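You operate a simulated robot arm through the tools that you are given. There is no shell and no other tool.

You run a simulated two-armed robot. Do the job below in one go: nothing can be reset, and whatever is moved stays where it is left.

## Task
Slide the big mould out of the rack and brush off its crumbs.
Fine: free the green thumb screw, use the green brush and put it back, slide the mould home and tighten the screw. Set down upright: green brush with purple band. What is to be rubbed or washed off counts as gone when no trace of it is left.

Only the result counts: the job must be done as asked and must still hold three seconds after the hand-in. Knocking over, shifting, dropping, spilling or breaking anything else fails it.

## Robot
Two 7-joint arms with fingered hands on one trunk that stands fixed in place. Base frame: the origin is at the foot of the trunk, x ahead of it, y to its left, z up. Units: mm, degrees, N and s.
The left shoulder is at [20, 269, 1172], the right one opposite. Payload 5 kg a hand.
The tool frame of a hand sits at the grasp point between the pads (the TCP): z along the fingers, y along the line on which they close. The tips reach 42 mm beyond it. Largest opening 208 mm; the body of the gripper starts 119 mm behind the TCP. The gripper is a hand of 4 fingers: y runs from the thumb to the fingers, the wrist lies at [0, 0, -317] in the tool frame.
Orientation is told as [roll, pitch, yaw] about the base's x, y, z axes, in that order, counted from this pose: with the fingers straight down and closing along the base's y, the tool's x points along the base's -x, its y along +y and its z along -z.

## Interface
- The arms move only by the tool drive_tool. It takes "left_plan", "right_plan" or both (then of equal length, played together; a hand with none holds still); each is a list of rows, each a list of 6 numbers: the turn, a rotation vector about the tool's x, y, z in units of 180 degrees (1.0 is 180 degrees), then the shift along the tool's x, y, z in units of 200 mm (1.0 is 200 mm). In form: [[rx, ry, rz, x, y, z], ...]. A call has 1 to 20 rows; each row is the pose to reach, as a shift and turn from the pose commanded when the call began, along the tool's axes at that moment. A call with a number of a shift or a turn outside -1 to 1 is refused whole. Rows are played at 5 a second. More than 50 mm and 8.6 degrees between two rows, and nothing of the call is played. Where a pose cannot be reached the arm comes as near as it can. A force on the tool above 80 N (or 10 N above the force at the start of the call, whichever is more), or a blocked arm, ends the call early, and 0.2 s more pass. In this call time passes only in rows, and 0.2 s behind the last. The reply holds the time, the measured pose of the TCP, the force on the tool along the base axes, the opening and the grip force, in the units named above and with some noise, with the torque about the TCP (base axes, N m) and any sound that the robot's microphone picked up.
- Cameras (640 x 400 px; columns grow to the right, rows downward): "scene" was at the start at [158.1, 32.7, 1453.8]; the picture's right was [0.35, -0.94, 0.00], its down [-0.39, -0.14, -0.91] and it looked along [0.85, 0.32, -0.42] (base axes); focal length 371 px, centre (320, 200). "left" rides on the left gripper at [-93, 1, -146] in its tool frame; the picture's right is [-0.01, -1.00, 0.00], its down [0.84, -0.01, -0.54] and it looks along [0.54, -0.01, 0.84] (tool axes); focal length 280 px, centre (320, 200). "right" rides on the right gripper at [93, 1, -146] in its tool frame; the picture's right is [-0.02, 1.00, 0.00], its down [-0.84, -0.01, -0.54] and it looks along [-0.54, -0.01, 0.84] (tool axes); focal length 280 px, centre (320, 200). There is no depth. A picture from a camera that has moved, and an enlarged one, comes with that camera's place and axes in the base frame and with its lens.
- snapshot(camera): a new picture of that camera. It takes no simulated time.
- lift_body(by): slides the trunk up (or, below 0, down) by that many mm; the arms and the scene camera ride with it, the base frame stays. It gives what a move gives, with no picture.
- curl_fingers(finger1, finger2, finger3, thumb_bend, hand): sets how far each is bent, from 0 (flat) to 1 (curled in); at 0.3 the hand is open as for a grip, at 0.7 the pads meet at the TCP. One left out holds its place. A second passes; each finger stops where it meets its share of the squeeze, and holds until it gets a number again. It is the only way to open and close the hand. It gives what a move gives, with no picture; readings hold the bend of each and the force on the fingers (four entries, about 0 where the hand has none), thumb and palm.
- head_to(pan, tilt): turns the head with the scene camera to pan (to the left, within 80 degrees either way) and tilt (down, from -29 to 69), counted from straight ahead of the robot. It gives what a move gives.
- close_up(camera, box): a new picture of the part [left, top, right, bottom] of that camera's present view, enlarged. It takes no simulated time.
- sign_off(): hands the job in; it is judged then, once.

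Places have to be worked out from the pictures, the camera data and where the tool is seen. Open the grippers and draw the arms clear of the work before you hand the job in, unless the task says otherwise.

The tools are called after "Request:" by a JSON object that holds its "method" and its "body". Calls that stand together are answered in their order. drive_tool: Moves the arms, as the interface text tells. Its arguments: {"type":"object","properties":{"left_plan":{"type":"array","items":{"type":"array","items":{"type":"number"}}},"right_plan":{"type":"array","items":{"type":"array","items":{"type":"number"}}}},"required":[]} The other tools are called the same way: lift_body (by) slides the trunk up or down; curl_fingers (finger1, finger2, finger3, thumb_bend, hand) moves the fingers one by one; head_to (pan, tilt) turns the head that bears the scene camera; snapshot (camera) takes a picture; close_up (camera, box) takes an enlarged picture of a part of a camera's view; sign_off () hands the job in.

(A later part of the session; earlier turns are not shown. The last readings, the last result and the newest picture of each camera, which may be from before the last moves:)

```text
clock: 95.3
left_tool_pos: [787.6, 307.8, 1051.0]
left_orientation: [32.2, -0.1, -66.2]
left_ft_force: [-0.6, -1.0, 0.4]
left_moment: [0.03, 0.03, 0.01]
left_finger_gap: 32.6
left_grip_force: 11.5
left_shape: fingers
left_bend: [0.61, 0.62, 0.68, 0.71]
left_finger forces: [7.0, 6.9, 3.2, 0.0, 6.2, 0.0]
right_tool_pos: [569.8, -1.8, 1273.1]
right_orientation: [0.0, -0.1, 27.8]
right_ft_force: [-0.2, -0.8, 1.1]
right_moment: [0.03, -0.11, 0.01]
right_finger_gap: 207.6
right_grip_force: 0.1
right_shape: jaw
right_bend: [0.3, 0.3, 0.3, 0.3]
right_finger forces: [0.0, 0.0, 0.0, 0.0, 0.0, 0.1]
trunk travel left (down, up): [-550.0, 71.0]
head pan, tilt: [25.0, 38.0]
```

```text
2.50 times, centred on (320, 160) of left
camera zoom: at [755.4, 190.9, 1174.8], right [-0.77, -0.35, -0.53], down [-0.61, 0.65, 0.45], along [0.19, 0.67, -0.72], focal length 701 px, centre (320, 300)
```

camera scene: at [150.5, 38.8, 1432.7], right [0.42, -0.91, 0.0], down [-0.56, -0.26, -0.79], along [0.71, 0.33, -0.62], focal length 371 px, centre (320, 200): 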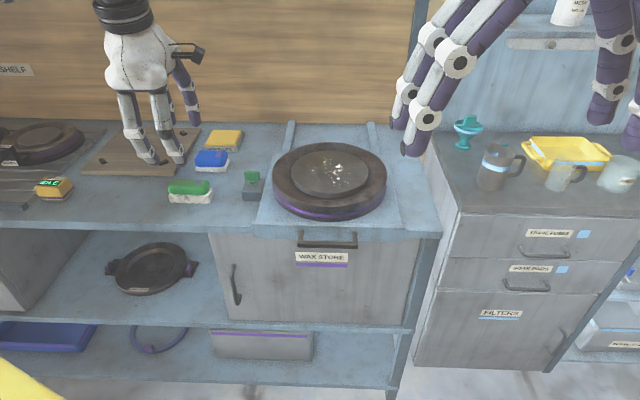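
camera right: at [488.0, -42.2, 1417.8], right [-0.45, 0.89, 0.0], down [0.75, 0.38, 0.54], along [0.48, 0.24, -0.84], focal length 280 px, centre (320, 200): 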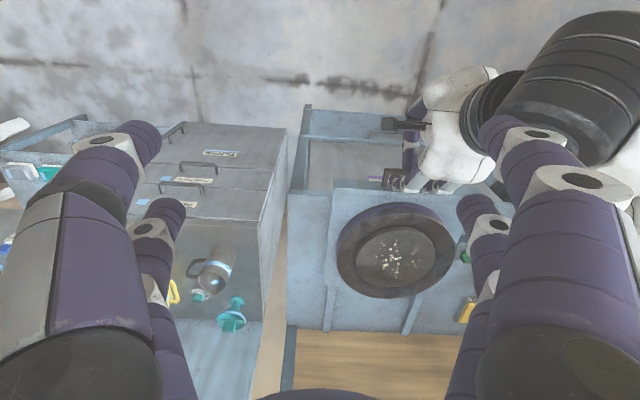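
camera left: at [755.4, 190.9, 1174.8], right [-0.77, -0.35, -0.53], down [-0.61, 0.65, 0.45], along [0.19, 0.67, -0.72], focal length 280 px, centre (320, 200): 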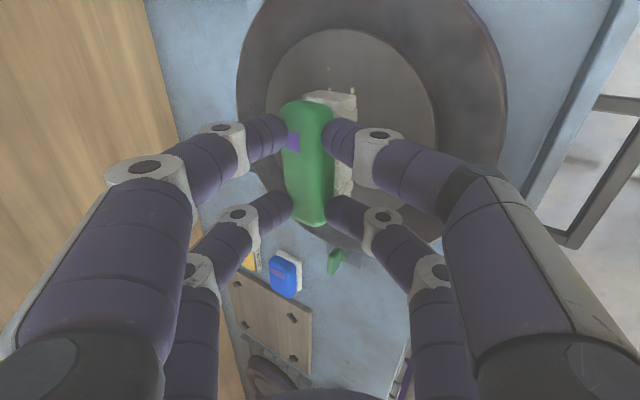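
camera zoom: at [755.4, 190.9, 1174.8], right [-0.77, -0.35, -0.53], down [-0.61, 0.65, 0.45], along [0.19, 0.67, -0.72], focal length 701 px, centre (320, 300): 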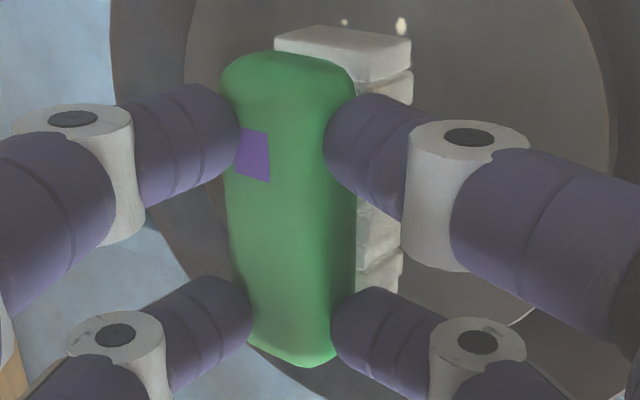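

The bristle face is level again within about 2°. I lower it in steps to find contact near the plate's middle.

Request:
{"method": "drive_tool", "body": {"left_plan": [[0, 0, 0, 0, -0.037, 0.059], [0, 0, 0, 0, -0.0666, 0.1058]]}}

Request:
{"method": "drive_tool", "body": {"left_plan": [[0, 0, 0, 0, -0.008, 0.0127], [0, 0, 0, 0, -0.016, 0.0254]]}}

Request:
{"method": "close_up", "body": {"camera": "right", "box": [366, 230, 436, 290]}}

```text
clock: 95.9
left_tool_pos: [791.6, 309.2, 1022.4]
left_orientation: [32.1, -0.1, -66.1]
left_ft_force: [0.4, -0.5, -0.7]
left_moment: [-0.04, 0.01, 0.0]
left_finger_gap: 32.7
left_grip_force: 11.8
left_shape: fingers
left_bend: [0.61, 0.62, 0.68, 0.71]
left_finger forces: [6.9, 6.8, 3.3, 0.1, 6.2, 0.0]
right_tool_pos: [571.0, -0.4, 1273.4]
right_orientation: [-0.1, -0.1, 27.9]
right_ft_force: [0.6, 0.4, -0.3]
right_moment: [-0.03, 0.08, 0.02]
right_finger_gap: 207.7
right_grip_force: 0.2
right_shape: jaw
right_bend: [0.3, 0.3, 0.3, 0.3]
right_finger forces: [0.0, 0.1, 0.1, 0.0, 0.1, 0.0]
trunk travel left (down, up): [-550.0, 71.0]
head pan, tilt: [25.0, 38.0]
```

```text
clock: 96.5
left_tool_pos: [791.0, 309.1, 1018.3]
left_orientation: [32.2, -0.1, -66.2]
left_ft_force: [0.4, 0.3, 0.6]
left_moment: [0.1, -0.01, -0.03]
left_finger_gap: 32.6
left_grip_force: 11.1
left_shape: fingers
left_bend: [0.61, 0.62, 0.68, 0.71]
left_finger forces: [7.0, 6.6, 3.3, 0.1, 6.1, 0.0]
right_tool_pos: [570.0, -1.0, 1272.9]
right_orientation: [0.1, 0.0, 28.0]
right_ft_force: [0.0, -0.5, 0.8]
right_moment: [-0.04, -0.02, 0.0]
right_finger_gap: 208.2
right_grip_force: 0.0
right_shape: jaw
right_bend: [0.3, 0.3, 0.3, 0.3]
right_finger forces: [0.0, 0.0, 0.1, 0.0, 0.1, 0.1]
trunk travel left (down, up): [-550.0, 71.0]
head pan, tilt: [25.0, 38.0]
```

```text
6.67 times, centred on (401, 260) of right
camera zoom: at [486.4, -42.6, 1418.5], right [-0.45, 0.89, 0.0], down [0.75, 0.38, 0.54], along [0.48, 0.24, -0.84], focal length 1869 px, centre (-220, -200)
```

zoom: 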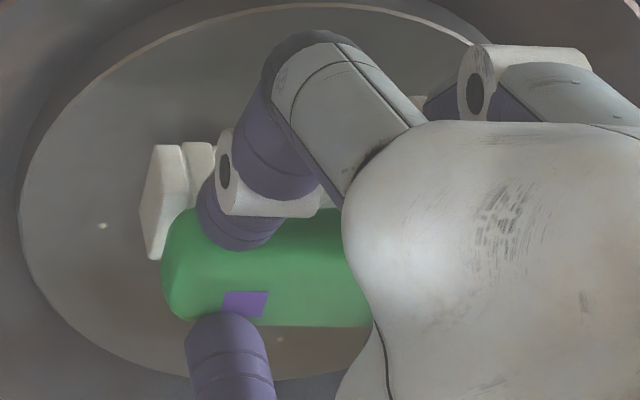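

Not yet in contact. I lower in 2–3 mm steps.

Request:
{"method": "drive_tool", "body": {"left_plan": [[0, 0, 0, 0, -0.008, 0.0127]]}}

Request:
{"method": "drive_tool", "body": {"left_plan": [[0, 0, 0, 0, -0.0067, 0.0106]]}}

```text
clock: 96.9
left_tool_pos: [788.8, 308.1, 1016.2]
left_orientation: [32.3, -0.1, -66.3]
left_ft_force: [-0.6, 0.2, 9.7]
left_moment: [0.37, -0.33, 0.05]
left_finger_gap: 32.8
left_grip_force: 13.0
left_shape: fingers
left_bend: [0.61, 0.62, 0.68, 0.71]
left_finger forces: [7.5, 10.3, 4.0, 0.0, 4.9, 0.0]
right_tool_pos: [569.5, -0.5, 1273.5]
right_orientation: [0.0, 0.0, 27.9]
right_ft_force: [0.3, -0.6, -0.3]
right_moment: [-0.01, 0.03, 0.02]
right_finger_gap: 207.9
right_grip_force: 0.1
right_shape: jaw
right_bend: [0.3, 0.3, 0.3, 0.3]
right_finger forces: [0.0, 0.0, 0.0, 0.0, 0.1, 0.0]
trunk travel left (down, up): [-550.0, 71.0]
head pan, tilt: [25.0, 38.0]
```

```text
clock: 97.3
left_tool_pos: [789.6, 308.7, 1015.2]
left_orientation: [32.4, -0.2, -66.2]
left_ft_force: [-0.3, -0.1, 20.4]
left_moment: [0.5, -0.79, -0.01]
left_finger_gap: 32.6
left_grip_force: 16.7
left_shape: fingers
left_bend: [0.61, 0.61, 0.71, 0.71]
left_finger forces: [11.7, 14.8, 2.7, 0.0, 4.0, 0.0]
right_tool_pos: [570.9, -0.6, 1273.7]
right_orientation: [-0.1, -0.1, 27.9]
right_ft_force: [1.1, -0.3, 0.1]
right_moment: [-0.02, 0.04, -0.01]
right_finger_gap: 207.9
right_grip_force: 0.1
right_shape: jaw
right_bend: [0.3, 0.3, 0.3, 0.3]
right_finger forces: [0.0, 0.0, 0.0, 0.0, 0.1, 0.0]
trunk travel left (down, up): [-550.0, 71.0]
head pan, tilt: [25.0, 38.0]
```

Contact found (about 10 N per 2 mm). I ease off 2.7 mm for a light pressure and sweep sideways ±36 mm here.

Request:
{"method": "drive_tool", "body": {"left_plan": [[0, 0, 0, 0, 0.0072, -0.0114], [0, 0, 0, 0.1, 0.0072, -0.0114], [0, 0, 0, 0.18, 0.0072, -0.0114], [0, 0, 0, 0.08, 0.0072, -0.0114], [0, 0, 0, -0.02, 0.0072, -0.0114], [0, 0, 0, -0.12, 0.0072, -0.0114], [0, 0, 0, -0.18, 0.0072, -0.0114], [0, 0, 0, -0.08, 0.0072, -0.0114], [0, 0, 0, 0.02, 0.0072, -0.0114], [0, 0, 0, 0.12, 0.0072, -0.0114], [0, 0, 0, 0.18, 0.0072, -0.0114], [0, 0, 0, 0.08, 0.0072, -0.0114], [0, 0, 0, 0, 0.0072, -0.0114]]}}

Request:
{"method": "close_up", "body": {"camera": "right", "box": [346, 210, 476, 310]}}

Request:
{"method": "snapshot", "body": {"camera": "left"}}

Request:
{"method": "close_up", "body": {"camera": "scene", "box": [250, 100, 410, 220]}}

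```text
clock: 100.1
left_tool_pos: [788.6, 308.6, 1014.3]
left_orientation: [32.3, -0.2, -66.1]
left_ft_force: [-0.6, 5.4, 14.5]
left_moment: [0.59, -0.65, 0.25]
left_finger_gap: 31.9
left_grip_force: 17.1
left_shape: fingers
left_bend: [0.61, 0.61, 0.71, 0.71]
left_finger forces: [12.9, 15.5, 1.7, 0.0, 3.7, 0.1]
right_tool_pos: [570.8, 1.3, 1273.5]
right_orientation: [0.0, 0.0, 27.9]
right_ft_force: [0.3, 0.7, 0.0]
right_moment: [-0.03, -0.02, 0.02]
right_finger_gap: 207.8
right_grip_force: 0.1
right_shape: jaw
right_bend: [0.3, 0.3, 0.3, 0.3]
right_finger forces: [0.1, 0.0, 0.0, 0.0, 0.1, 0.0]
trunk travel left (down, up): [-550.0, 71.0]
head pan, tilt: [25.0, 38.0]
```

```text
4.00 times, centred on (411, 260) of right
camera zoom: at [485.6, -42.0, 1418.6], right [-0.46, 0.89, 0.0], down [0.75, 0.38, 0.54], along [0.48, 0.25, -0.84], focal length 1122 px, centre (-44, -40)
```

zoom: 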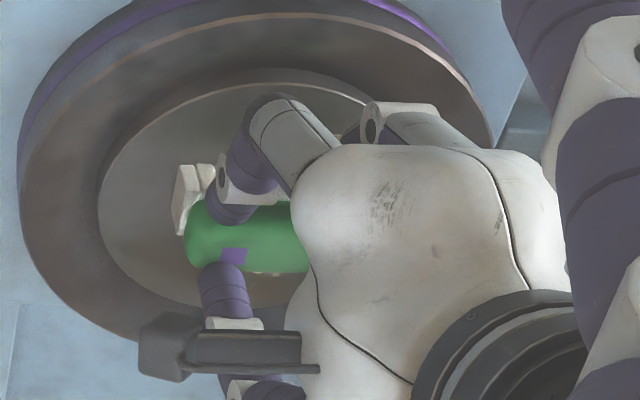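

```text
taken
camera left: at [756.1, 192.1, 1139.7], right [-0.77, -0.36, -0.53], down [-0.61, 0.65, 0.45], along [0.19, 0.67, -0.72], focal length 280 px, centre (320, 200)
```

left: 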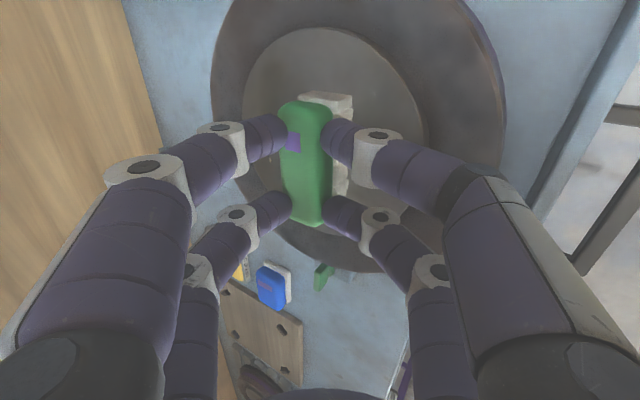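

```text
3.33 times, centred on (330, 160) of scene
camera zoom: at [148.9, 37.3, 1433.1], right [0.42, -0.91, 0.0], down [-0.56, -0.26, -0.79], along [0.71, 0.33, -0.62], focal length 1236 px, centre (287, 333)
```

zoom: 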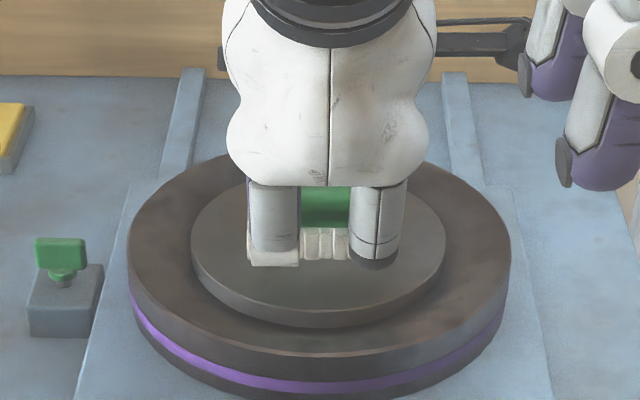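

That strip is clean. I lift 12 mm, step 22 mm outward, lower again and sweep the next strip.

Request:
{"method": "drive_tool", "body": {"left_plan": [[0, 0, 0, 0, 0.032, -0.0508], [0, 0, 0, 0, 0.1251, 0.0078], [0, 0, 0, 0, 0.1091, 0.0332], [0, 0, 0, 0, 0.0958, 0.0544], [0, 0, 0, 0.1, 0.0958, 0.0544], [0, 0, 0, 0.18, 0.0958, 0.0544], [0, 0, 0, 0.08, 0.0958, 0.0544], [0, 0, 0, -0.02, 0.0958, 0.0544], [0, 0, 0, -0.12, 0.0958, 0.0544], [0, 0, 0, -0.17, 0.0958, 0.0544], [0, 0, 0, -0.07, 0.0958, 0.0544], [0, 0, 0, 0.03, 0.0958, 0.0544], [0, 0, 0, 0.13, 0.0958, 0.0544], [0, 0, 0, 0.18, 0.0958, 0.0544], [0, 0, 0, 0.08, 0.0958, 0.0544], [0, 0, 0, 0, 0.0958, 0.0544]]}}

Request:
{"method": "snapshot", "body": {"camera": "left"}}

Request:
{"method": "close_up", "body": {"camera": "scene", "box": [250, 100, 410, 220]}}

```text
clock: 103.5
left_tool_pos: [810.4, 319.6, 1016.7]
left_orientation: [32.2, -0.1, -66.1]
left_ft_force: [2.0, 0.6, 4.2]
left_moment: [0.17, -0.27, -0.06]
left_finger_gap: 31.5
left_grip_force: 12.1
left_shape: fingers
left_bend: [0.61, 0.62, 0.71, 0.71]
left_finger forces: [7.7, 10.1, 2.3, 0.0, 5.4, 0.0]
right_tool_pos: [570.7, 0.4, 1274.2]
right_orientation: [0.0, 0.0, 27.9]
right_ft_force: [-1.1, -0.4, -0.1]
right_moment: [-0.08, -0.05, 0.02]
right_finger_gap: 208.0
right_grip_force: 0.1
right_shape: jaw
right_bend: [0.3, 0.3, 0.3, 0.3]
right_finger forces: [0.0, 0.0, 0.1, 0.0, 0.0, 0.0]
trunk travel left (down, up): [-550.0, 71.0]
head pan, tilt: [25.0, 38.0]
```

```text
taken
camera left: at [778.9, 202.8, 1141.0], right [-0.77, -0.36, -0.53], down [-0.61, 0.65, 0.45], along [0.19, 0.67, -0.72], focal length 280 px, centre (320, 200)
```

left: 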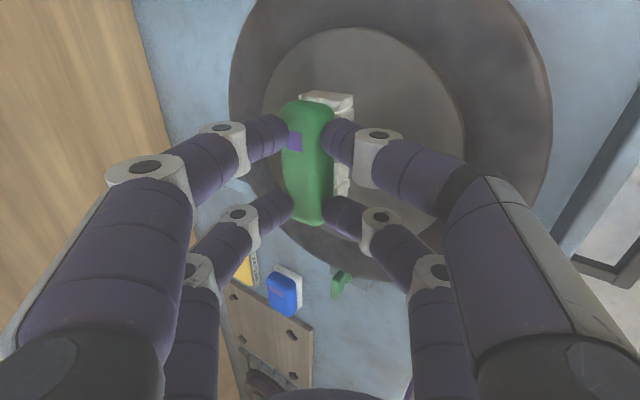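

```text
3.33 times, centred on (330, 160) of scene
camera zoom: at [149.2, 37.6, 1433.0], right [0.42, -0.91, 0.0], down [-0.56, -0.26, -0.79], along [0.71, 0.33, -0.62], focal length 1236 px, centre (287, 333)
```

zoom: 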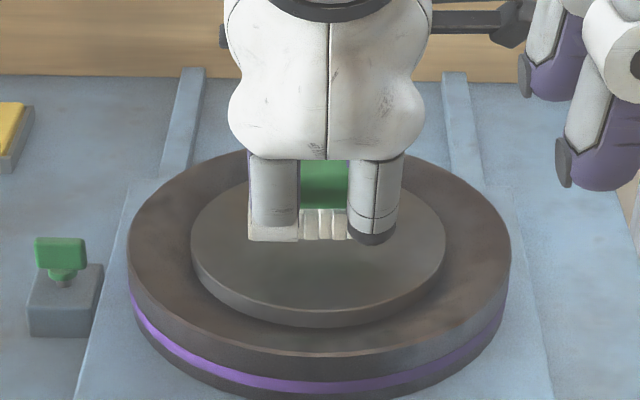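

Force about 4 N and the plate behind is clean. Next strip, 22 mm further out.

Request:
{"method": "drive_tool", "body": {"left_plan": [[0, 0, 0, 0, 0.032, -0.0508], [0, 0, 0, 0, 0.1251, 0.0078], [0, 0, 0, 0, 0.1091, 0.0332], [0, 0, 0, 0, 0.092, 0.0603], [0, 0, 0, 0.1, 0.092, 0.0603], [0, 0, 0, 0.18, 0.092, 0.0603], [0, 0, 0, 0.08, 0.092, 0.0603], [0, 0, 0, -0.02, 0.092, 0.0603], [0, 0, 0, -0.12, 0.092, 0.0603], [0, 0, 0, -0.17, 0.092, 0.0603], [0, 0, 0, -0.07, 0.092, 0.0603], [0, 0, 0, 0.03, 0.092, 0.0603], [0, 0, 0, 0.13, 0.092, 0.0603], [0, 0, 0, 0.18, 0.092, 0.0603], [0, 0, 0, 0.08, 0.092, 0.0603], [0, 0, 0, 0, 0.092, 0.0603]]}}

Request:
{"method": "snapshot", "body": {"camera": "left"}}

Request:
{"method": "close_up", "body": {"camera": "scene", "box": [250, 100, 410, 220]}}

```text
clock: 106.9
left_tool_pos: [830.0, 327.6, 1017.9]
left_orientation: [32.2, -0.1, -66.1]
left_ft_force: [-1.0, 0.6, -0.6]
left_moment: [-0.07, 0.0, -0.07]
left_finger_gap: 31.8
left_grip_force: 11.6
left_shape: fingers
left_bend: [0.62, 0.62, 0.71, 0.71]
left_finger forces: [7.0, 7.5, 3.1, 0.0, 6.5, 0.0]
right_tool_pos: [570.7, 0.8, 1273.0]
right_orientation: [0.0, 0.0, 27.9]
right_ft_force: [0.0, 1.0, -0.5]
right_moment: [-0.09, 0.01, -0.04]
right_finger_gap: 208.1
right_grip_force: 0.1
right_shape: jaw
right_bend: [0.3, 0.3, 0.3, 0.3]
right_finger forces: [0.0, 0.0, 0.0, 0.1, 0.0, 0.0]
trunk travel left (down, up): [-550.0, 71.0]
head pan, tilt: [25.0, 38.0]
```

```text
taken
camera left: at [797.7, 211.3, 1142.0], right [-0.77, -0.36, -0.53], down [-0.61, 0.65, 0.45], along [0.19, 0.67, -0.72], focal length 280 px, centre (320, 200)
```

left: 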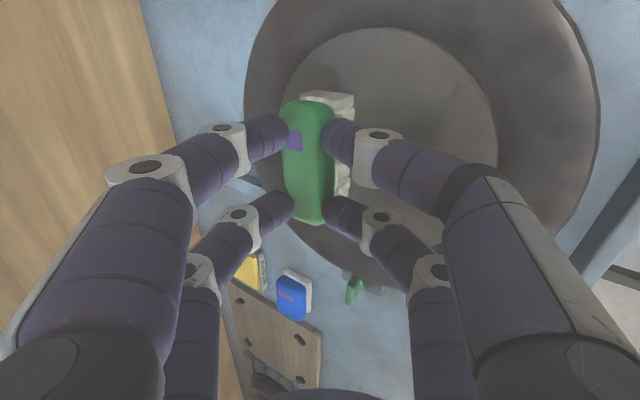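

```text
3.33 times, centred on (330, 160) of scene
camera zoom: at [149.9, 37.9, 1432.8], right [0.42, -0.91, 0.0], down [-0.56, -0.26, -0.79], along [0.71, 0.33, -0.62], focal length 1236 px, centre (287, 333)
```

zoom: 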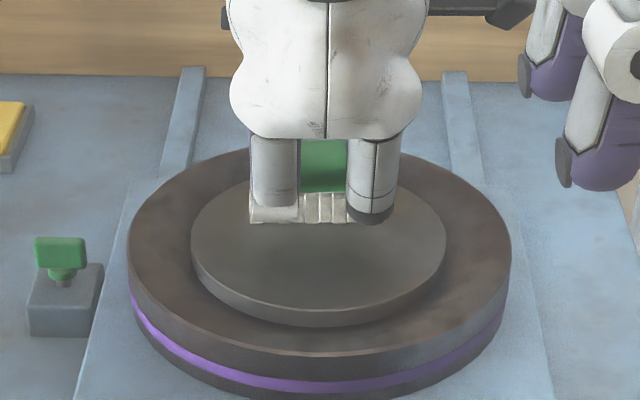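

No contact force at this strip, so it may have been skimmed too high. I lower 2.5 mm and sweep it again.

Request:
{"method": "drive_tool", "body": {"left_plan": [[0, 0, 0, 0, -0.0067, 0.0106]]}}

Request:
{"method": "drive_tool", "body": {"left_plan": [[0, 0, 0, 0.1, 0, 0], [0, 0, 0, 0.18, 0, 0], [0, 0, 0, 0.08, 0, 0], [0, 0, 0, -0.02, 0, 0], [0, 0, 0, -0.12, 0, 0], [0, 0, 0, -0.17, 0, 0], [0, 0, 0, -0.07, 0, 0], [0, 0, 0, 0.03, 0, 0], [0, 0, 0, 0.13, 0, 0], [0, 0, 0, 0.18, 0, 0], [0, 0, 0, 0.08, 0, 0], [0, 0, 0, 0, 0, 0]]}}

Request:
{"method": "snapshot", "body": {"camera": "left"}}

```text
clock: 107.3
left_tool_pos: [830.3, 327.4, 1015.8]
left_orientation: [32.3, -0.1, -66.3]
left_ft_force: [0.0, -0.3, 8.7]
left_moment: [0.23, -0.4, -0.03]
left_finger_gap: 31.8
left_grip_force: 12.6
left_shape: fingers
left_bend: [0.61, 0.62, 0.71, 0.71]
left_finger forces: [7.1, 9.0, 2.9, 0.1, 5.8, 0.0]
right_tool_pos: [568.9, 0.0, 1273.7]
right_orientation: [-0.1, 0.0, 27.9]
right_ft_force: [-0.2, 0.2, 0.0]
right_moment: [0.04, -0.03, 0.01]
right_finger_gap: 207.8
right_grip_force: 0.0
right_shape: jaw
right_bend: [0.3, 0.3, 0.3, 0.3]
right_finger forces: [0.0, 0.1, 0.0, 0.0, 0.0, 0.0]
trunk travel left (down, up): [-550.0, 71.0]
head pan, tilt: [25.0, 38.0]
```

```text
clock: 109.9
left_tool_pos: [827.1, 327.4, 1014.3]
left_orientation: [32.3, -0.1, -66.1]
left_ft_force: [-1.6, 6.4, 23.5]
left_moment: [0.69, -0.92, 0.27]
left_finger_gap: 31.5
left_grip_force: 18.2
left_shape: fingers
left_bend: [0.6, 0.61, 0.71, 0.71]
left_finger forces: [14.2, 17.1, 1.4, 0.1, 3.4, 0.0]
right_tool_pos: [570.5, 0.2, 1274.3]
right_orientation: [0.0, -0.1, 27.8]
right_ft_force: [0.0, 0.9, -0.1]
right_moment: [-0.05, -0.02, -0.01]
right_finger_gap: 207.4
right_grip_force: 0.0
right_shape: jaw
right_bend: [0.3, 0.3, 0.3, 0.3]
right_finger forces: [0.0, 0.1, 0.0, 0.1, 0.0, 0.0]
trunk travel left (down, up): [-550.0, 71.0]
head pan, tilt: [25.0, 38.0]
```

```text
taken
camera left: at [795.1, 210.2, 1138.8], right [-0.77, -0.36, -0.53], down [-0.61, 0.65, 0.45], along [0.19, 0.67, -0.72], focal length 280 px, centre (320, 200)
```

left: 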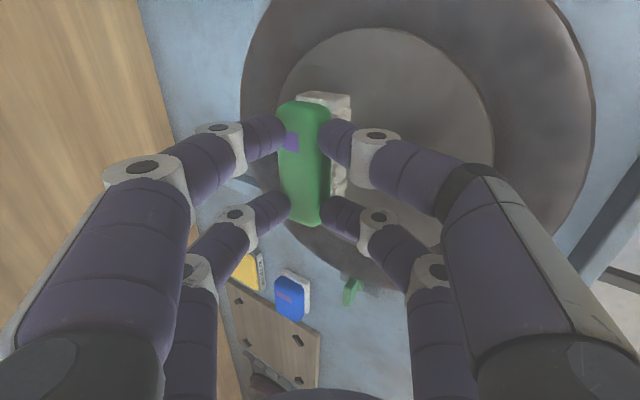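

About 20 N now after the sweep. Next strip: lift, 22 mm further out, lower to a slightly lighter pressure and sweep.

Request:
{"method": "drive_tool", "body": {"left_plan": [[0, 0, 0, 0, 0.032, -0.0508], [0, 0, 0, 0, 0.1251, 0.0078], [0, 0, 0, 0, 0.1091, 0.0332], [0, 0, 0, 0, 0.0958, 0.0544]]}}

Request:
{"method": "drive_tool", "body": {"left_plan": [[0, 0, 0, 0.1, 0, 0], [0, 0, 0, 0.18, 0, 0], [0, 0, 0, 0.08, 0, 0], [0, 0, 0, -0.02, 0, 0], [0, 0, 0, -0.12, 0, 0], [0, 0, 0, -0.17, 0, 0], [0, 0, 0, -0.07, 0, 0], [0, 0, 0, 0.03, 0, 0], [0, 0, 0, 0.13, 0, 0], [0, 0, 0, 0.18, 0, 0], [0, 0, 0, 0.08, 0, 0], [0, 0, 0, 0, 0, 0]]}}

Request:
{"method": "snapshot", "body": {"camera": "left"}}

Request:
{"method": "close_up", "body": {"camera": "scene", "box": [250, 100, 410, 220]}}

```text
clock: 110.9
left_tool_pos: [849.9, 334.5, 1016.3]
left_orientation: [32.3, -0.1, -66.2]
left_ft_force: [-1.5, -1.0, 10.4]
left_moment: [0.27, -0.33, 0.11]
left_finger_gap: 31.7
left_grip_force: 13.5
left_shape: fingers
left_bend: [0.61, 0.62, 0.71, 0.71]
left_finger forces: [7.4, 9.6, 3.3, 0.0, 6.3, 0.1]
right_tool_pos: [571.5, -0.2, 1273.8]
right_orientation: [0.0, 0.0, 27.9]
right_ft_force: [0.6, -0.2, -0.6]
right_moment: [0.0, 0.0, 0.01]
right_finger_gap: 207.7
right_grip_force: 0.0
right_shape: jaw
right_bend: [0.3, 0.3, 0.3, 0.3]
right_finger forces: [0.1, 0.0, 0.0, 0.0, 0.0, 0.0]
trunk travel left (down, up): [-550.0, 71.0]
head pan, tilt: [25.0, 38.0]
```

```text
clock: 113.5
left_tool_pos: [847.5, 336.3, 1015.7]
left_orientation: [32.2, -0.1, -66.3]
left_ft_force: [1.6, 1.9, 9.3]
left_moment: [0.31, -0.44, -0.02]
left_finger_gap: 31.5
left_grip_force: 14.8
left_shape: fingers
left_bend: [0.61, 0.61, 0.71, 0.71]
left_finger forces: [9.9, 12.3, 2.5, 0.0, 5.2, 0.0]
right_tool_pos: [570.9, 0.7, 1272.3]
right_orientation: [-0.1, 0.1, 27.8]
right_ft_force: [-0.1, 1.2, 0.6]
right_moment: [-0.04, -0.06, -0.01]
right_finger_gap: 207.7
right_grip_force: 0.1
right_shape: jaw
right_bend: [0.3, 0.3, 0.3, 0.3]
right_finger forces: [0.1, 0.1, 0.1, 0.0, 0.0, 0.0]
trunk travel left (down, up): [-550.0, 71.0]
head pan, tilt: [25.0, 38.0]
```

```text
taken
camera left: at [815.3, 219.6, 1140.3], right [-0.77, -0.36, -0.53], down [-0.61, 0.65, 0.45], along [0.19, 0.67, -0.72], focal length 280 px, centre (320, 200)
```

left: 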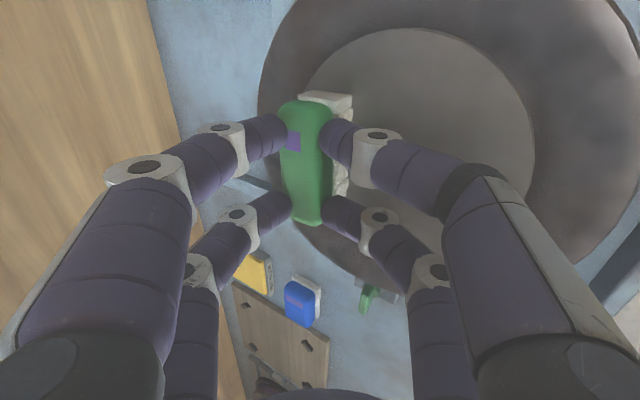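

```text
3.33 times, centred on (330, 160) of scene
camera zoom: at [149.0, 37.6, 1433.0], right [0.42, -0.91, 0.0], down [-0.56, -0.26, -0.79], along [0.71, 0.33, -0.62], focal length 1236 px, centre (287, 333)
```

zoom: 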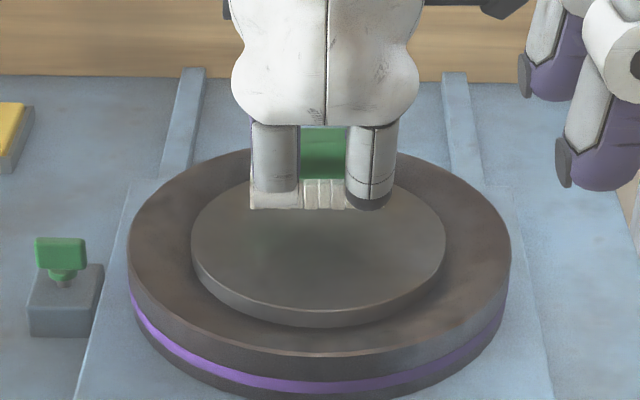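

One more strip at the far edge of the plate, 16 mm further.

Request:
{"method": "drive_tool", "body": {"left_plan": [[0, 0, 0, 0, 0.032, -0.0508], [0, 0, 0, 0, 0.0997, -0.0082], [0, 0, 0, 0, 0.0837, 0.0172], [0, 0, 0, 0, 0.069, 0.0405]]}}

Request:
{"method": "drive_tool", "body": {"left_plan": [[0, 0, 0, 0.1, 0, 0], [0, 0, 0, 0.18, 0, 0], [0, 0, 0, 0.08, 0, 0], [0, 0, 0, -0.02, 0, 0], [0, 0, 0, -0.12, 0, 0], [0, 0, 0, -0.17, 0, 0], [0, 0, 0, -0.07, 0, 0], [0, 0, 0, 0.03, 0, 0], [0, 0, 0, 0.13, 0, 0], [0, 0, 0, 0.18, 0, 0], [0, 0, 0, 0.08, 0, 0], [0, 0, 0, 0, 0, 0]]}}

Request:
{"method": "drive_tool", "body": {"left_plan": [[0, 0, 0, 0, 0.05, -0.08], [0, 0, 0, 0, 0.13, -0.206], [0, 0, 0, 0.2, 0.16, -0.254], [0, 0, 0, 0.42, 0.16, -0.254], [0, 0, 0, 0.65, 0.16, -0.254]]}}

Request:
{"method": "close_up", "body": {"camera": "scene", "box": [250, 120, 410, 230]}}

Request:
{"method": "close_up", "body": {"camera": "right", "box": [330, 190, 470, 310]}}

Request:
{"method": "snapshot", "body": {"camera": "left"}}

```text
clock: 114.5
left_tool_pos: [864.7, 341.0, 1015.7]
left_orientation: [32.3, -0.1, -66.2]
left_ft_force: [-0.5, 0.4, 8.0]
left_moment: [0.27, -0.32, 0.14]
left_finger_gap: 31.6
left_grip_force: 12.9
left_shape: fingers
left_bend: [0.61, 0.62, 0.71, 0.71]
left_finger forces: [7.6, 8.9, 3.0, 0.0, 6.1, 0.0]
right_tool_pos: [569.9, -1.1, 1274.4]
right_orientation: [0.1, 0.1, 27.9]
right_ft_force: [0.0, 0.0, -0.1]
right_moment: [0.02, -0.03, -0.01]
right_finger_gap: 207.9
right_grip_force: 0.0
right_shape: jaw
right_bend: [0.3, 0.3, 0.3, 0.3]
right_finger forces: [0.0, 0.1, 0.0, 0.0, 0.0, 0.0]
trunk travel left (down, up): [-550.0, 71.0]
head pan, tilt: [25.0, 38.0]
```

```text
clock: 117.1
left_tool_pos: [863.4, 342.0, 1016.1]
left_orientation: [32.2, -0.1, -66.2]
left_ft_force: [0.9, 1.2, 10.2]
left_moment: [0.34, -0.4, 0.01]
left_finger_gap: 31.3
left_grip_force: 14.4
left_shape: fingers
left_bend: [0.61, 0.61, 0.71, 0.71]
left_finger forces: [9.9, 12.0, 2.1, 0.1, 5.0, 0.0]
right_tool_pos: [569.6, 0.5, 1274.2]
right_orientation: [0.0, 0.0, 27.9]
right_ft_force: [-0.7, 0.2, 0.1]
right_moment: [-0.07, -0.03, 0.01]
right_finger_gap: 207.9
right_grip_force: 0.1
right_shape: jaw
right_bend: [0.3, 0.3, 0.3, 0.3]
right_finger forces: [0.1, 0.0, 0.1, 0.0, 0.1, 0.0]
trunk travel left (down, up): [-550.0, 71.0]
head pan, tilt: [25.0, 38.0]
```

```text
clock: 118.3
left_tool_pos: [809.2, 465.5, 1071.3]
left_orientation: [32.2, -0.1, -66.2]
left_ft_force: [-1.0, 0.5, -0.5]
left_moment: [-0.13, -0.07, -0.1]
left_finger_gap: 31.4
left_grip_force: 11.8
left_shape: fingers
left_bend: [0.62, 0.62, 0.71, 0.71]
left_finger forces: [7.3, 7.0, 2.9, 0.0, 6.7, 0.0]
right_tool_pos: [567.8, 1.6, 1274.2]
right_orientation: [-0.1, 0.0, 28.0]
right_ft_force: [-1.8, 2.0, 1.0]
right_moment: [-0.21, -0.2, -0.03]
right_finger_gap: 208.0
right_grip_force: 0.1
right_shape: jaw
right_bend: [0.3, 0.3, 0.3, 0.3]
right_finger forces: [0.1, 0.0, 0.0, 0.0, 0.1, 0.0]
trunk travel left (down, up): [-550.0, 71.0]
head pan, tilt: [25.0, 38.0]
```

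```text
3.64 times, centred on (330, 175) of scene
camera zoom: at [148.9, 38.9, 1433.1], right [0.42, -0.91, 0.0], down [-0.56, -0.26, -0.79], along [0.71, 0.33, -0.62], focal length 1349 px, centre (284, 291)
```

zoom: 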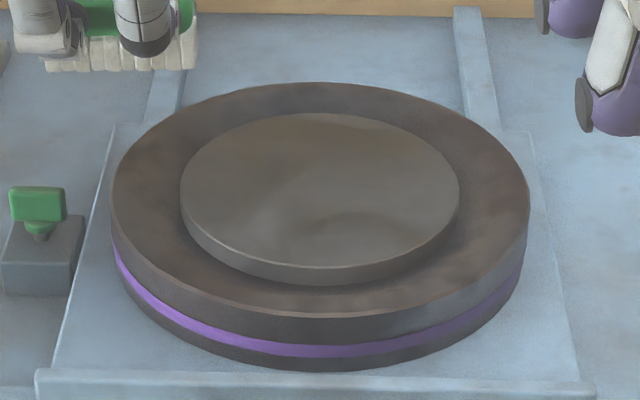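

```text
3.33 times, centred on (400, 250) of right
camera zoom: at [485.0, -40.1, 1418.9], right [-0.46, 0.89, 0.0], down [0.75, 0.38, 0.54], along [0.48, 0.24, -0.84], focal length 935 px, centre (53, 33)
```

zoom: 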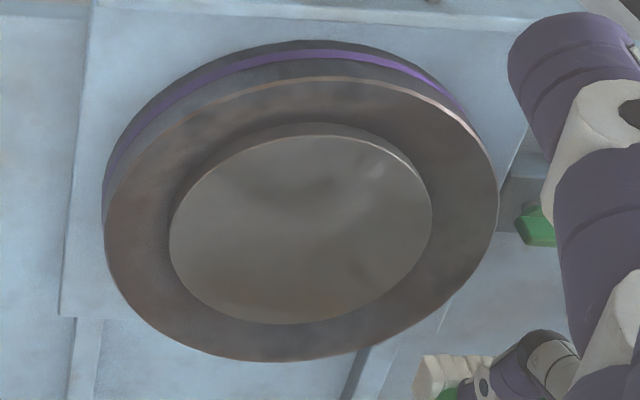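

```text
taken
camera left: at [776.4, 347.7, 1196.3], right [-0.77, -0.36, -0.53], down [-0.61, 0.65, 0.45], along [0.19, 0.67, -0.72], focal length 280 px, centre (320, 200)
```

left: 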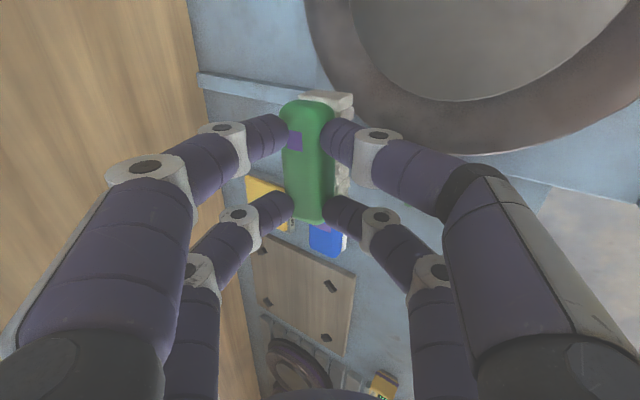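

The plate looks clean. I zoom in strongly from both cameras to look for any remaining trace.

Request:
{"method": "close_up", "body": {"camera": "scene", "box": [290, 145, 370, 200]}}

Request:
{"method": "close_up", "body": {"camera": "right", "box": [360, 220, 430, 292]}}

Request:
{"method": "close_up", "body": {"camera": "scene", "box": [270, 135, 390, 215]}}

```text
7.27 times, centred on (330, 172) of scene
camera zoom: at [148.9, 38.9, 1433.1], right [0.42, -0.91, 0.0], down [-0.56, -0.26, -0.79], along [0.71, 0.33, -0.62], focal length 2698 px, centre (247, 400)
```

zoom: 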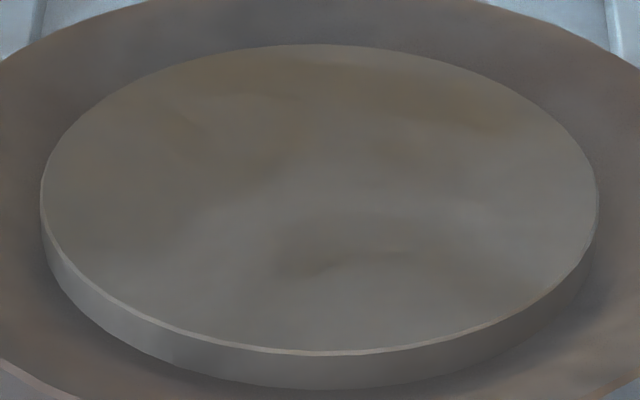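

```text
5.56 times, centred on (395, 256) of right
camera zoom: at [485.0, -40.1, 1418.9], right [-0.46, 0.89, 0.0], down [0.75, 0.38, 0.54], along [0.48, 0.24, -0.84], focal length 1558 px, centre (-97, -111)
```

zoom: 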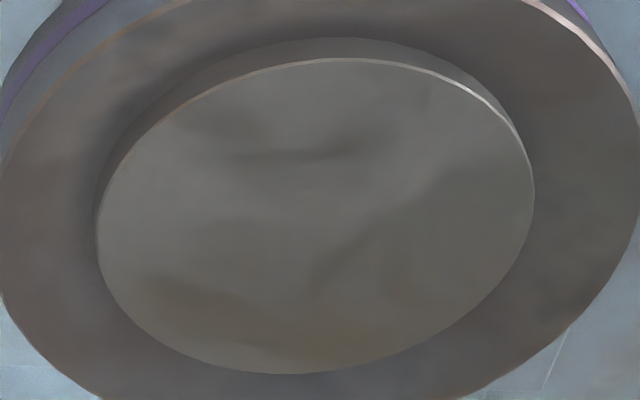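

```text
5.00 times, centred on (330, 175) of scene
camera zoom: at [148.9, 38.9, 1433.1], right [0.42, -0.91, 0.0], down [-0.56, -0.26, -0.79], along [0.71, 0.33, -0.62], focal length 1854 px, centre (270, 325)
```

zoom: 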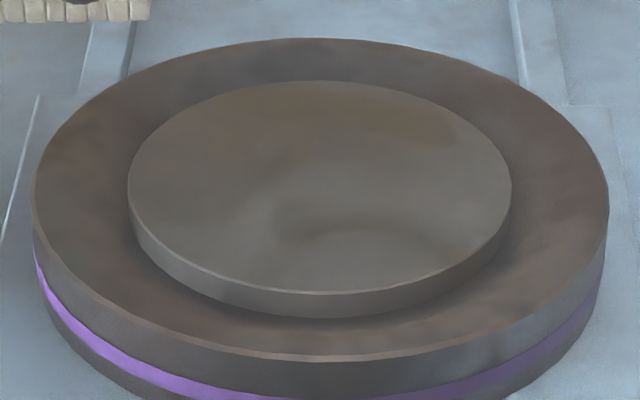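

No crumbs are visible. The far part looks slightly browner; that might be a reflection of the wood wall or a leftover film, so I test by raising the trunk 70 mm and seeing whether the tint's border moves.

Request:
{"method": "lift_body", "body": {"by": 70}}

Request:
{"method": "close_up", "body": {"camera": "scene", "box": [290, 175, 370, 230]}}

Request:
{"method": "close_up", "body": {"camera": "right", "box": [350, 190, 430, 270]}}

```text
clock: 119.4
left_tool_pos: [812.6, 461.1, 1143.7]
left_orientation: [32.1, -0.1, -66.2]
left_ft_force: [0.7, 0.4, -1.4]
left_moment: [0.04, 0.07, 0.03]
left_finger_gap: 31.4
left_grip_force: 12.1
left_shape: fingers
left_bend: [0.62, 0.62, 0.71, 0.71]
left_finger forces: [7.3, 6.9, 2.8, 0.1, 6.8, 0.1]
right_tool_pos: [572.4, -0.9, 1341.3]
right_orientation: [0.0, 0.0, 27.7]
right_ft_force: [0.3, -0.9, -1.1]
right_moment: [0.03, 0.16, 0.01]
right_finger_gap: 207.9
right_grip_force: 0.0
right_shape: jaw
right_bend: [0.3, 0.3, 0.3, 0.3]
right_finger forces: [0.0, 0.1, 0.0, 0.1, 0.0, 0.0]
trunk travel left (down, up): [-620.0, 1.0]
head pan, tilt: [25.0, 38.0]
```

```text
7.27 times, centred on (330, 202) of scene
camera zoom: at [150.0, 36.9, 1502.7], right [0.42, -0.91, 0.0], down [-0.56, -0.26, -0.79], along [0.71, 0.33, -0.62], focal length 2698 px, centre (247, 182)
```

zoom: 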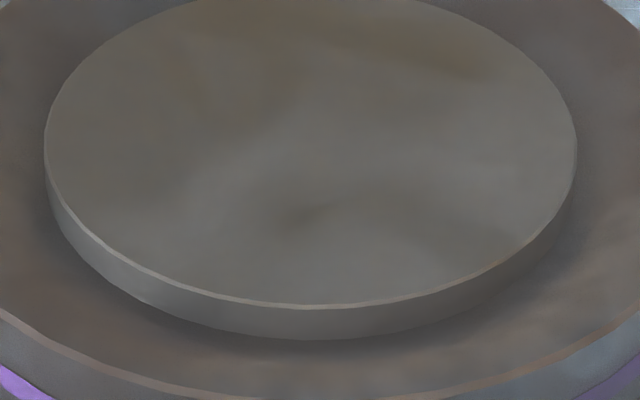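

```text
5.00 times, centred on (390, 230) of right
camera zoom: at [488.2, -42.8, 1487.1], right [-0.45, 0.89, 0.0], down [0.75, 0.38, 0.54], along [0.48, 0.24, -0.84], focal length 1402 px, centre (-30, 50)
```

zoom: 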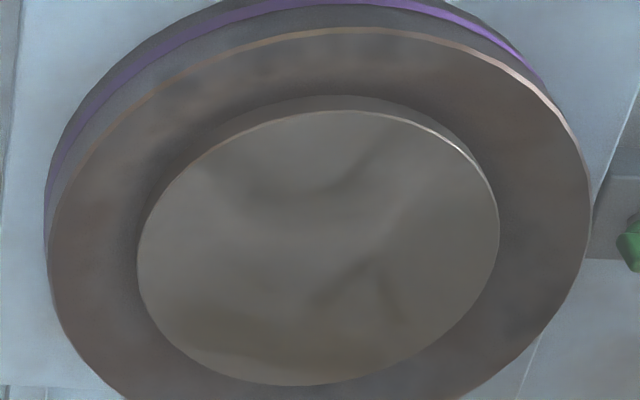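

The tint stays at the same place, so it is either metal texture or a faint film. To be safe I sweep the far strips once more; first the trunk goes back down.

Request:
{"method": "lift_body", "body": {"by": -70}}

Request:
{"method": "drive_tool", "body": {"left_plan": [[0, 0, 0, -0.22, 0, 0], [0, 0, 0, -0.44, 0, 0], [0, 0, 0, -0.65, 0, 0], [0, 0, 0, -0.65, -0.05, 0.079], [0, 0, 0, -0.65, -0.11, 0.175], [0, 0, 0, -0.65, -0.14, 0.222]]}}

```text
clock: 120.5
left_tool_pos: [810.7, 460.0, 1076.6]
left_orientation: [32.1, 0.0, -66.3]
left_ft_force: [-0.7, 0.1, -0.1]
left_moment: [-0.02, -0.03, -0.01]
left_finger_gap: 31.3
left_grip_force: 12.3
left_shape: fingers
left_bend: [0.62, 0.62, 0.71, 0.71]
left_finger forces: [7.2, 6.8, 2.8, 0.1, 6.9, 0.0]
right_tool_pos: [570.0, -0.3, 1273.7]
right_orientation: [0.1, -0.1, 27.8]
right_ft_force: [-0.7, 0.0, 0.6]
right_moment: [0.02, -0.07, 0.01]
right_finger_gap: 207.7
right_grip_force: 0.1
right_shape: jaw
right_bend: [0.3, 0.3, 0.3, 0.3]
right_finger forces: [0.1, 0.0, 0.0, 0.0, 0.1, 0.0]
trunk travel left (down, up): [-550.0, 71.0]
head pan, tilt: [25.0, 38.0]
```

```text
clock: 121.9
left_tool_pos: [863.3, 342.3, 1021.7]
left_orientation: [32.2, -0.2, -66.2]
left_ft_force: [0.3, -0.1, 0.0]
left_moment: [-0.08, 0.04, -0.05]
left_finger_gap: 31.3
left_grip_force: 11.9
left_shape: fingers
left_bend: [0.62, 0.62, 0.71, 0.71]
left_finger forces: [7.1, 6.5, 2.9, 0.0, 6.8, 0.0]
right_tool_pos: [570.6, -0.4, 1273.6]
right_orientation: [0.0, 0.0, 27.9]
right_ft_force: [-0.8, 0.4, 0.2]
right_moment: [-0.07, -0.07, 0.03]
right_finger_gap: 207.9
right_grip_force: 0.0
right_shape: jaw
right_bend: [0.3, 0.3, 0.3, 0.3]
right_finger forces: [0.0, 0.1, 0.0, 0.0, 0.0, 0.0]
trunk travel left (down, up): [-550.0, 71.0]
head pan, tilt: [25.0, 38.0]
```

I lower onto the far strip (6 mm further out) and sweep three times.

Request:
{"method": "drive_tool", "body": {"left_plan": [[0, 0, 0, 0, 0.0154, 0.032], [0, 0, 0, 0, 0.0054, 0.048]]}}

Request:
{"method": "drive_tool", "body": {"left_plan": [[0, 0, 0, 0.12, 0, 0], [0, 0, 0, 0.2, 0, 0], [0, 0, 0, 0.08, 0, 0], [0, 0, 0, -0.04, 0, 0], [0, 0, 0, -0.16, 0, 0], [0, 0, 0, -0.04, 0, 0], [0, 0, 0, 0.08, 0, 0], [0, 0, 0, 0.2, 0, 0], [0, 0, 0, 0.08, 0, 0], [0, 0, 0, -0.04, 0, 0], [0, 0, 0, -0.16, 0, 0], [0, 0, 0, -0.04, 0, 0], [0, 0, 0, 0, 0, 0]]}}

Request:
{"method": "drive_tool", "body": {"left_plan": [[0, 0, 0, 0, 0.032, -0.0508], [0, 0, 0, 0, -0.0527, -0.1041], [0, 0, 0, 0, -0.0687, -0.0787], [0, 0, 0, 0, -0.0847, -0.0533]]}}

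Request:
{"method": "drive_tool", "body": {"left_plan": [[0, 0, 0, 0.12, 0, 0], [0, 0, 0, 0.2, 0, 0], [0, 0, 0, 0.08, 0, 0], [0, 0, 0, -0.04, 0, 0], [0, 0, 0, -0.16, 0, 0], [0, 0, 0, -0.04, 0, 0], [0, 0, 0, 0.08, 0, 0], [0, 0, 0, 0.2, 0, 0], [0, 0, 0, 0.08, 0, 0], [0, 0, 0, -0.04, 0, 0], [0, 0, 0, -0.16, 0, 0], [0, 0, 0, -0.04, 0, 0], [0, 0, 0, 0, 0, 0]]}}

```text
clock: 122.5
left_tool_pos: [868.6, 344.0, 1015.8]
left_orientation: [32.2, -0.1, -66.2]
left_ft_force: [-1.2, -1.4, 6.1]
left_moment: [0.26, -0.14, -0.01]
left_finger_gap: 31.5
left_grip_force: 12.4
left_shape: fingers
left_bend: [0.62, 0.62, 0.71, 0.71]
left_finger forces: [7.1, 7.9, 3.1, 0.0, 6.8, 0.1]
right_tool_pos: [571.5, -0.8, 1273.3]
right_orientation: [0.0, 0.0, 27.9]
right_ft_force: [0.2, -0.3, 1.3]
right_moment: [0.02, 0.0, 0.02]
right_finger_gap: 208.0
right_grip_force: 0.0
right_shape: jaw
right_bend: [0.3, 0.3, 0.3, 0.3]
right_finger forces: [0.0, 0.1, 0.0, 0.1, 0.0, 0.0]
trunk travel left (down, up): [-550.0, 71.0]
head pan, tilt: [25.0, 38.0]
```

```text
clock: 125.3
left_tool_pos: [869.8, 342.3, 1014.4]
left_orientation: [32.2, -0.1, -66.2]
left_ft_force: [1.4, 0.2, 11.8]
left_moment: [0.33, -0.54, 0.02]
left_finger_gap: 31.4
left_grip_force: 14.6
left_shape: fingers
left_bend: [0.61, 0.61, 0.71, 0.71]
left_finger forces: [10.7, 11.5, 2.0, 0.0, 4.7, 0.0]
right_tool_pos: [570.1, -1.9, 1273.0]
right_orientation: [0.1, -0.1, 27.8]
right_ft_force: [0.4, -1.2, -0.7]
right_moment: [0.14, -0.02, -0.01]
right_finger_gap: 207.9
right_grip_force: 0.2
right_shape: jaw
right_bend: [0.3, 0.3, 0.3, 0.3]
right_finger forces: [0.0, 0.0, 0.0, 0.1, 0.0, 0.0]
trunk travel left (down, up): [-550.0, 71.0]
head pan, tilt: [25.0, 38.0]
```

```text
clock: 126.3
left_tool_pos: [851.4, 335.4, 1016.6]
left_orientation: [32.2, -0.1, -66.2]
left_ft_force: [-1.8, -1.2, 6.4]
left_moment: [0.18, -0.19, 0.01]
left_finger_gap: 31.4
left_grip_force: 12.5
left_shape: fingers
left_bend: [0.61, 0.62, 0.71, 0.71]
left_finger forces: [6.7, 7.5, 3.5, 0.1, 7.2, 0.0]
right_tool_pos: [570.5, -1.0, 1273.1]
right_orientation: [0.0, 0.0, 27.9]
right_ft_force: [-0.4, -0.2, 0.2]
right_moment: [0.01, 0.04, 0.01]
right_finger_gap: 208.0
right_grip_force: 0.1
right_shape: jaw
right_bend: [0.3, 0.3, 0.3, 0.3]
right_finger forces: [0.0, 0.0, 0.1, 0.1, 0.0, 0.0]
trunk travel left (down, up): [-550.0, 71.0]
head pan, tilt: [25.0, 38.0]
```

```text
clock: 129.1
left_tool_pos: [852.0, 335.7, 1015.1]
left_orientation: [32.3, 0.0, -66.2]
left_ft_force: [1.4, 0.1, 12.1]
left_moment: [0.37, -0.54, 0.06]
left_finger_gap: 31.3
left_grip_force: 14.3
left_shape: fingers
left_bend: [0.61, 0.61, 0.71, 0.71]
left_finger forces: [10.1, 11.7, 2.2, 0.0, 4.9, 0.0]
right_tool_pos: [571.0, -2.8, 1273.3]
right_orientation: [0.0, -0.1, 27.8]
right_ft_force: [0.7, -1.5, 0.9]
right_moment: [0.12, 0.0, -0.01]
right_finger_gap: 208.0
right_grip_force: 0.1
right_shape: jaw
right_bend: [0.3, 0.3, 0.3, 0.3]
right_finger forces: [0.0, 0.0, 0.0, 0.1, 0.1, 0.0]
trunk travel left (down, up): [-550.0, 71.0]
head pan, tilt: [25.0, 38.0]
```

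Both far strips swept with 6–12 N. I lift the brush off to the left and look again.

Request:
{"method": "drive_tool", "body": {"left_plan": [[0, 0, 0, 0, 0.05, -0.08], [0, 0, 0, 0, 0.13, -0.206], [0, 0, 0, 0.2, 0.16, -0.254], [0, 0, 0, 0.42, 0.16, -0.254], [0, 0, 0, 0.65, 0.16, -0.254]]}}

Request:
{"method": "close_up", "body": {"camera": "scene", "box": [290, 145, 370, 200]}}

Request:
{"method": "close_up", "body": {"camera": "right", "box": [330, 190, 470, 310]}}

Request:
{"method": "close_up", "body": {"camera": "scene", "box": [230, 110, 430, 260]}}

```text
clock: 130.3
left_tool_pos: [798.3, 459.9, 1076.5]
left_orientation: [32.0, -0.2, -66.2]
left_ft_force: [-1.3, 1.6, -1.1]
left_moment: [-0.15, -0.01, -0.07]
left_finger_gap: 31.1
left_grip_force: 11.6
left_shape: fingers
left_bend: [0.62, 0.62, 0.71, 0.71]
left_finger forces: [6.7, 6.3, 2.9, 0.0, 6.7, 0.1]
right_tool_pos: [568.9, 1.7, 1274.5]
right_orientation: [-0.2, 0.0, 27.9]
right_ft_force: [-1.3, 1.3, 0.6]
right_moment: [-0.25, -0.23, 0.0]
right_finger_gap: 207.8
right_grip_force: 0.2
right_shape: jaw
right_bend: [0.3, 0.3, 0.3, 0.3]
right_finger forces: [0.0, 0.0, 0.0, 0.0, 0.1, 0.0]
trunk travel left (down, up): [-550.0, 71.0]
head pan, tilt: [25.0, 38.0]
```

```text
7.27 times, centred on (330, 172) of scene
camera zoom: at [148.7, 38.7, 1433.1], right [0.42, -0.91, 0.0], down [-0.56, -0.26, -0.79], along [0.71, 0.33, -0.62], focal length 2698 px, centre (247, 400)
```

zoom: 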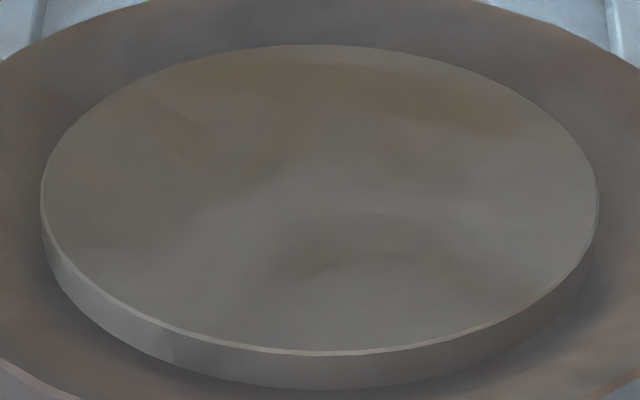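

```text
3.33 times, centred on (400, 250) of right
camera zoom: at [484.8, -40.3, 1419.1], right [-0.46, 0.89, 0.0], down [0.75, 0.38, 0.54], along [0.48, 0.24, -0.84], focal length 935 px, centre (53, 33)
```

zoom: 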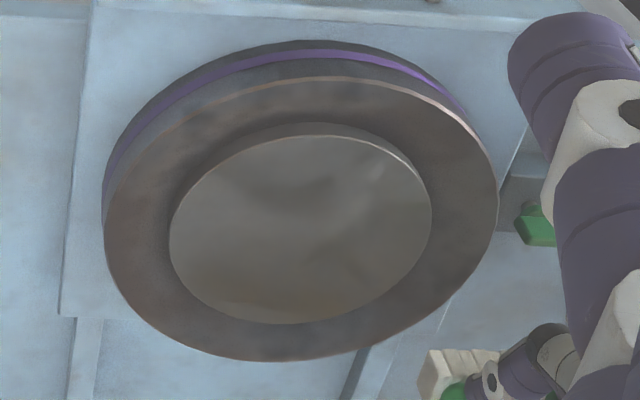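

```text
2.67 times, centred on (330, 185) of scene
camera zoom: at [148.7, 38.7, 1433.1], right [0.42, -0.91, 0.0], down [-0.56, -0.26, -0.79], along [0.71, 0.33, -0.62], focal length 989 px, centre (293, 240)
```

zoom: 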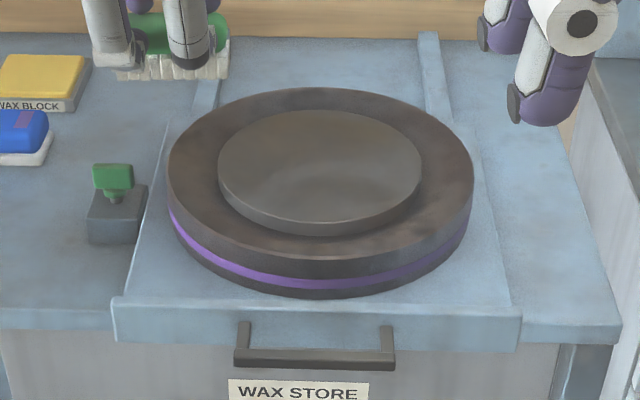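

The tint is unchanged, so it is just the metal; every crumb is gone. Now the brush goes back: its original centre was about (711, 637). I carry it there, staying high.

Request:
{"method": "drive_tool", "body": {"left_plan": [[0, 0, 0, 0.2, -0.029, -0.018], [0, 0, 0, 0.4, -0.058, -0.036], [0, 0, 0, 0.6, -0.087, -0.054], [0, 0, 0, 0.8, -0.116, -0.072], [0, 0, 0, 0.985, -0.144, -0.0905]]}}

Request:
{"method": "head_to", "body": {"pan": 29, "tilt": 35}}

Request:
{"method": "snapshot", "body": {"camera": "left"}}

Request:
{"method": "close_up", "body": {"camera": "scene", "box": [170, 120, 310, 225]}}

```text
clock: 131.5
left_tool_pos: [688.6, 623.1, 1074.4]
left_orientation: [32.1, -0.2, -66.2]
left_ft_force: [-0.8, 1.7, -0.6]
left_moment: [-0.14, -0.08, -0.09]
left_finger_gap: 31.6
left_grip_force: 10.6
left_shape: fingers
left_bend: [0.62, 0.62, 0.71, 0.71]
left_finger forces: [6.5, 6.2, 2.9, 0.0, 6.7, 0.0]
right_tool_pos: [570.0, 1.9, 1274.9]
right_orientation: [-0.1, -0.1, 27.9]
right_ft_force: [-0.9, 2.2, 1.3]
right_moment: [-0.25, -0.21, -0.03]
right_finger_gap: 207.9
right_grip_force: 0.0
right_shape: jaw
right_bend: [0.3, 0.3, 0.3, 0.3]
right_finger forces: [0.1, 0.0, 0.0, 0.0, 0.0, 0.0]
trunk travel left (down, up): [-550.0, 71.0]
head pan, tilt: [25.0, 38.0]
```

```text
clock: 132.1
left_tool_pos: [690.8, 620.8, 1074.5]
left_orientation: [32.1, 0.0, -66.2]
left_ft_force: [-0.4, -0.6, -1.2]
left_moment: [0.04, 0.06, 0.07]
left_finger_gap: 30.9
left_grip_force: 11.1
left_shape: fingers
left_bend: [0.62, 0.62, 0.71, 0.71]
left_finger forces: [6.5, 6.2, 3.0, 0.1, 6.7, 0.0]
right_tool_pos: [570.4, -0.7, 1273.4]
right_orientation: [0.0, 0.0, 27.8]
right_ft_force: [0.3, -0.1, -0.2]
right_moment: [0.03, 0.02, 0.03]
right_finger_gap: 208.1
right_grip_force: 0.1
right_shape: jaw
right_bend: [0.3, 0.3, 0.3, 0.3]
right_finger forces: [0.0, 0.0, 0.0, 0.0, 0.0, 0.0]
trunk travel left (down, up): [-550.0, 71.0]
head pan, tilt: [29.0, 35.0]
```

```text
taken
camera left: at [657.6, 503.9, 1198.7], right [-0.77, -0.36, -0.53], down [-0.61, 0.65, 0.45], along [0.19, 0.67, -0.72], focal length 280 px, centre (320, 200)
```

left: 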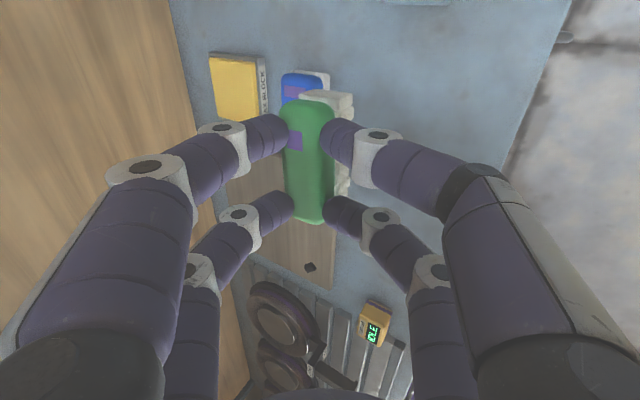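

```text
3.81 times, centred on (240, 172) of scene
camera zoom: at [148.9, 43.0, 1437.5], right [0.48, -0.88, 0.0], down [-0.5, -0.28, -0.82], along [0.72, 0.4, -0.57], focal length 1413 px, centre (625, 305)
```

zoom: 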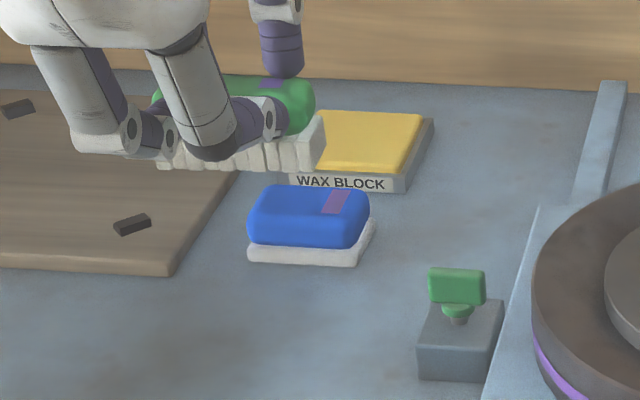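

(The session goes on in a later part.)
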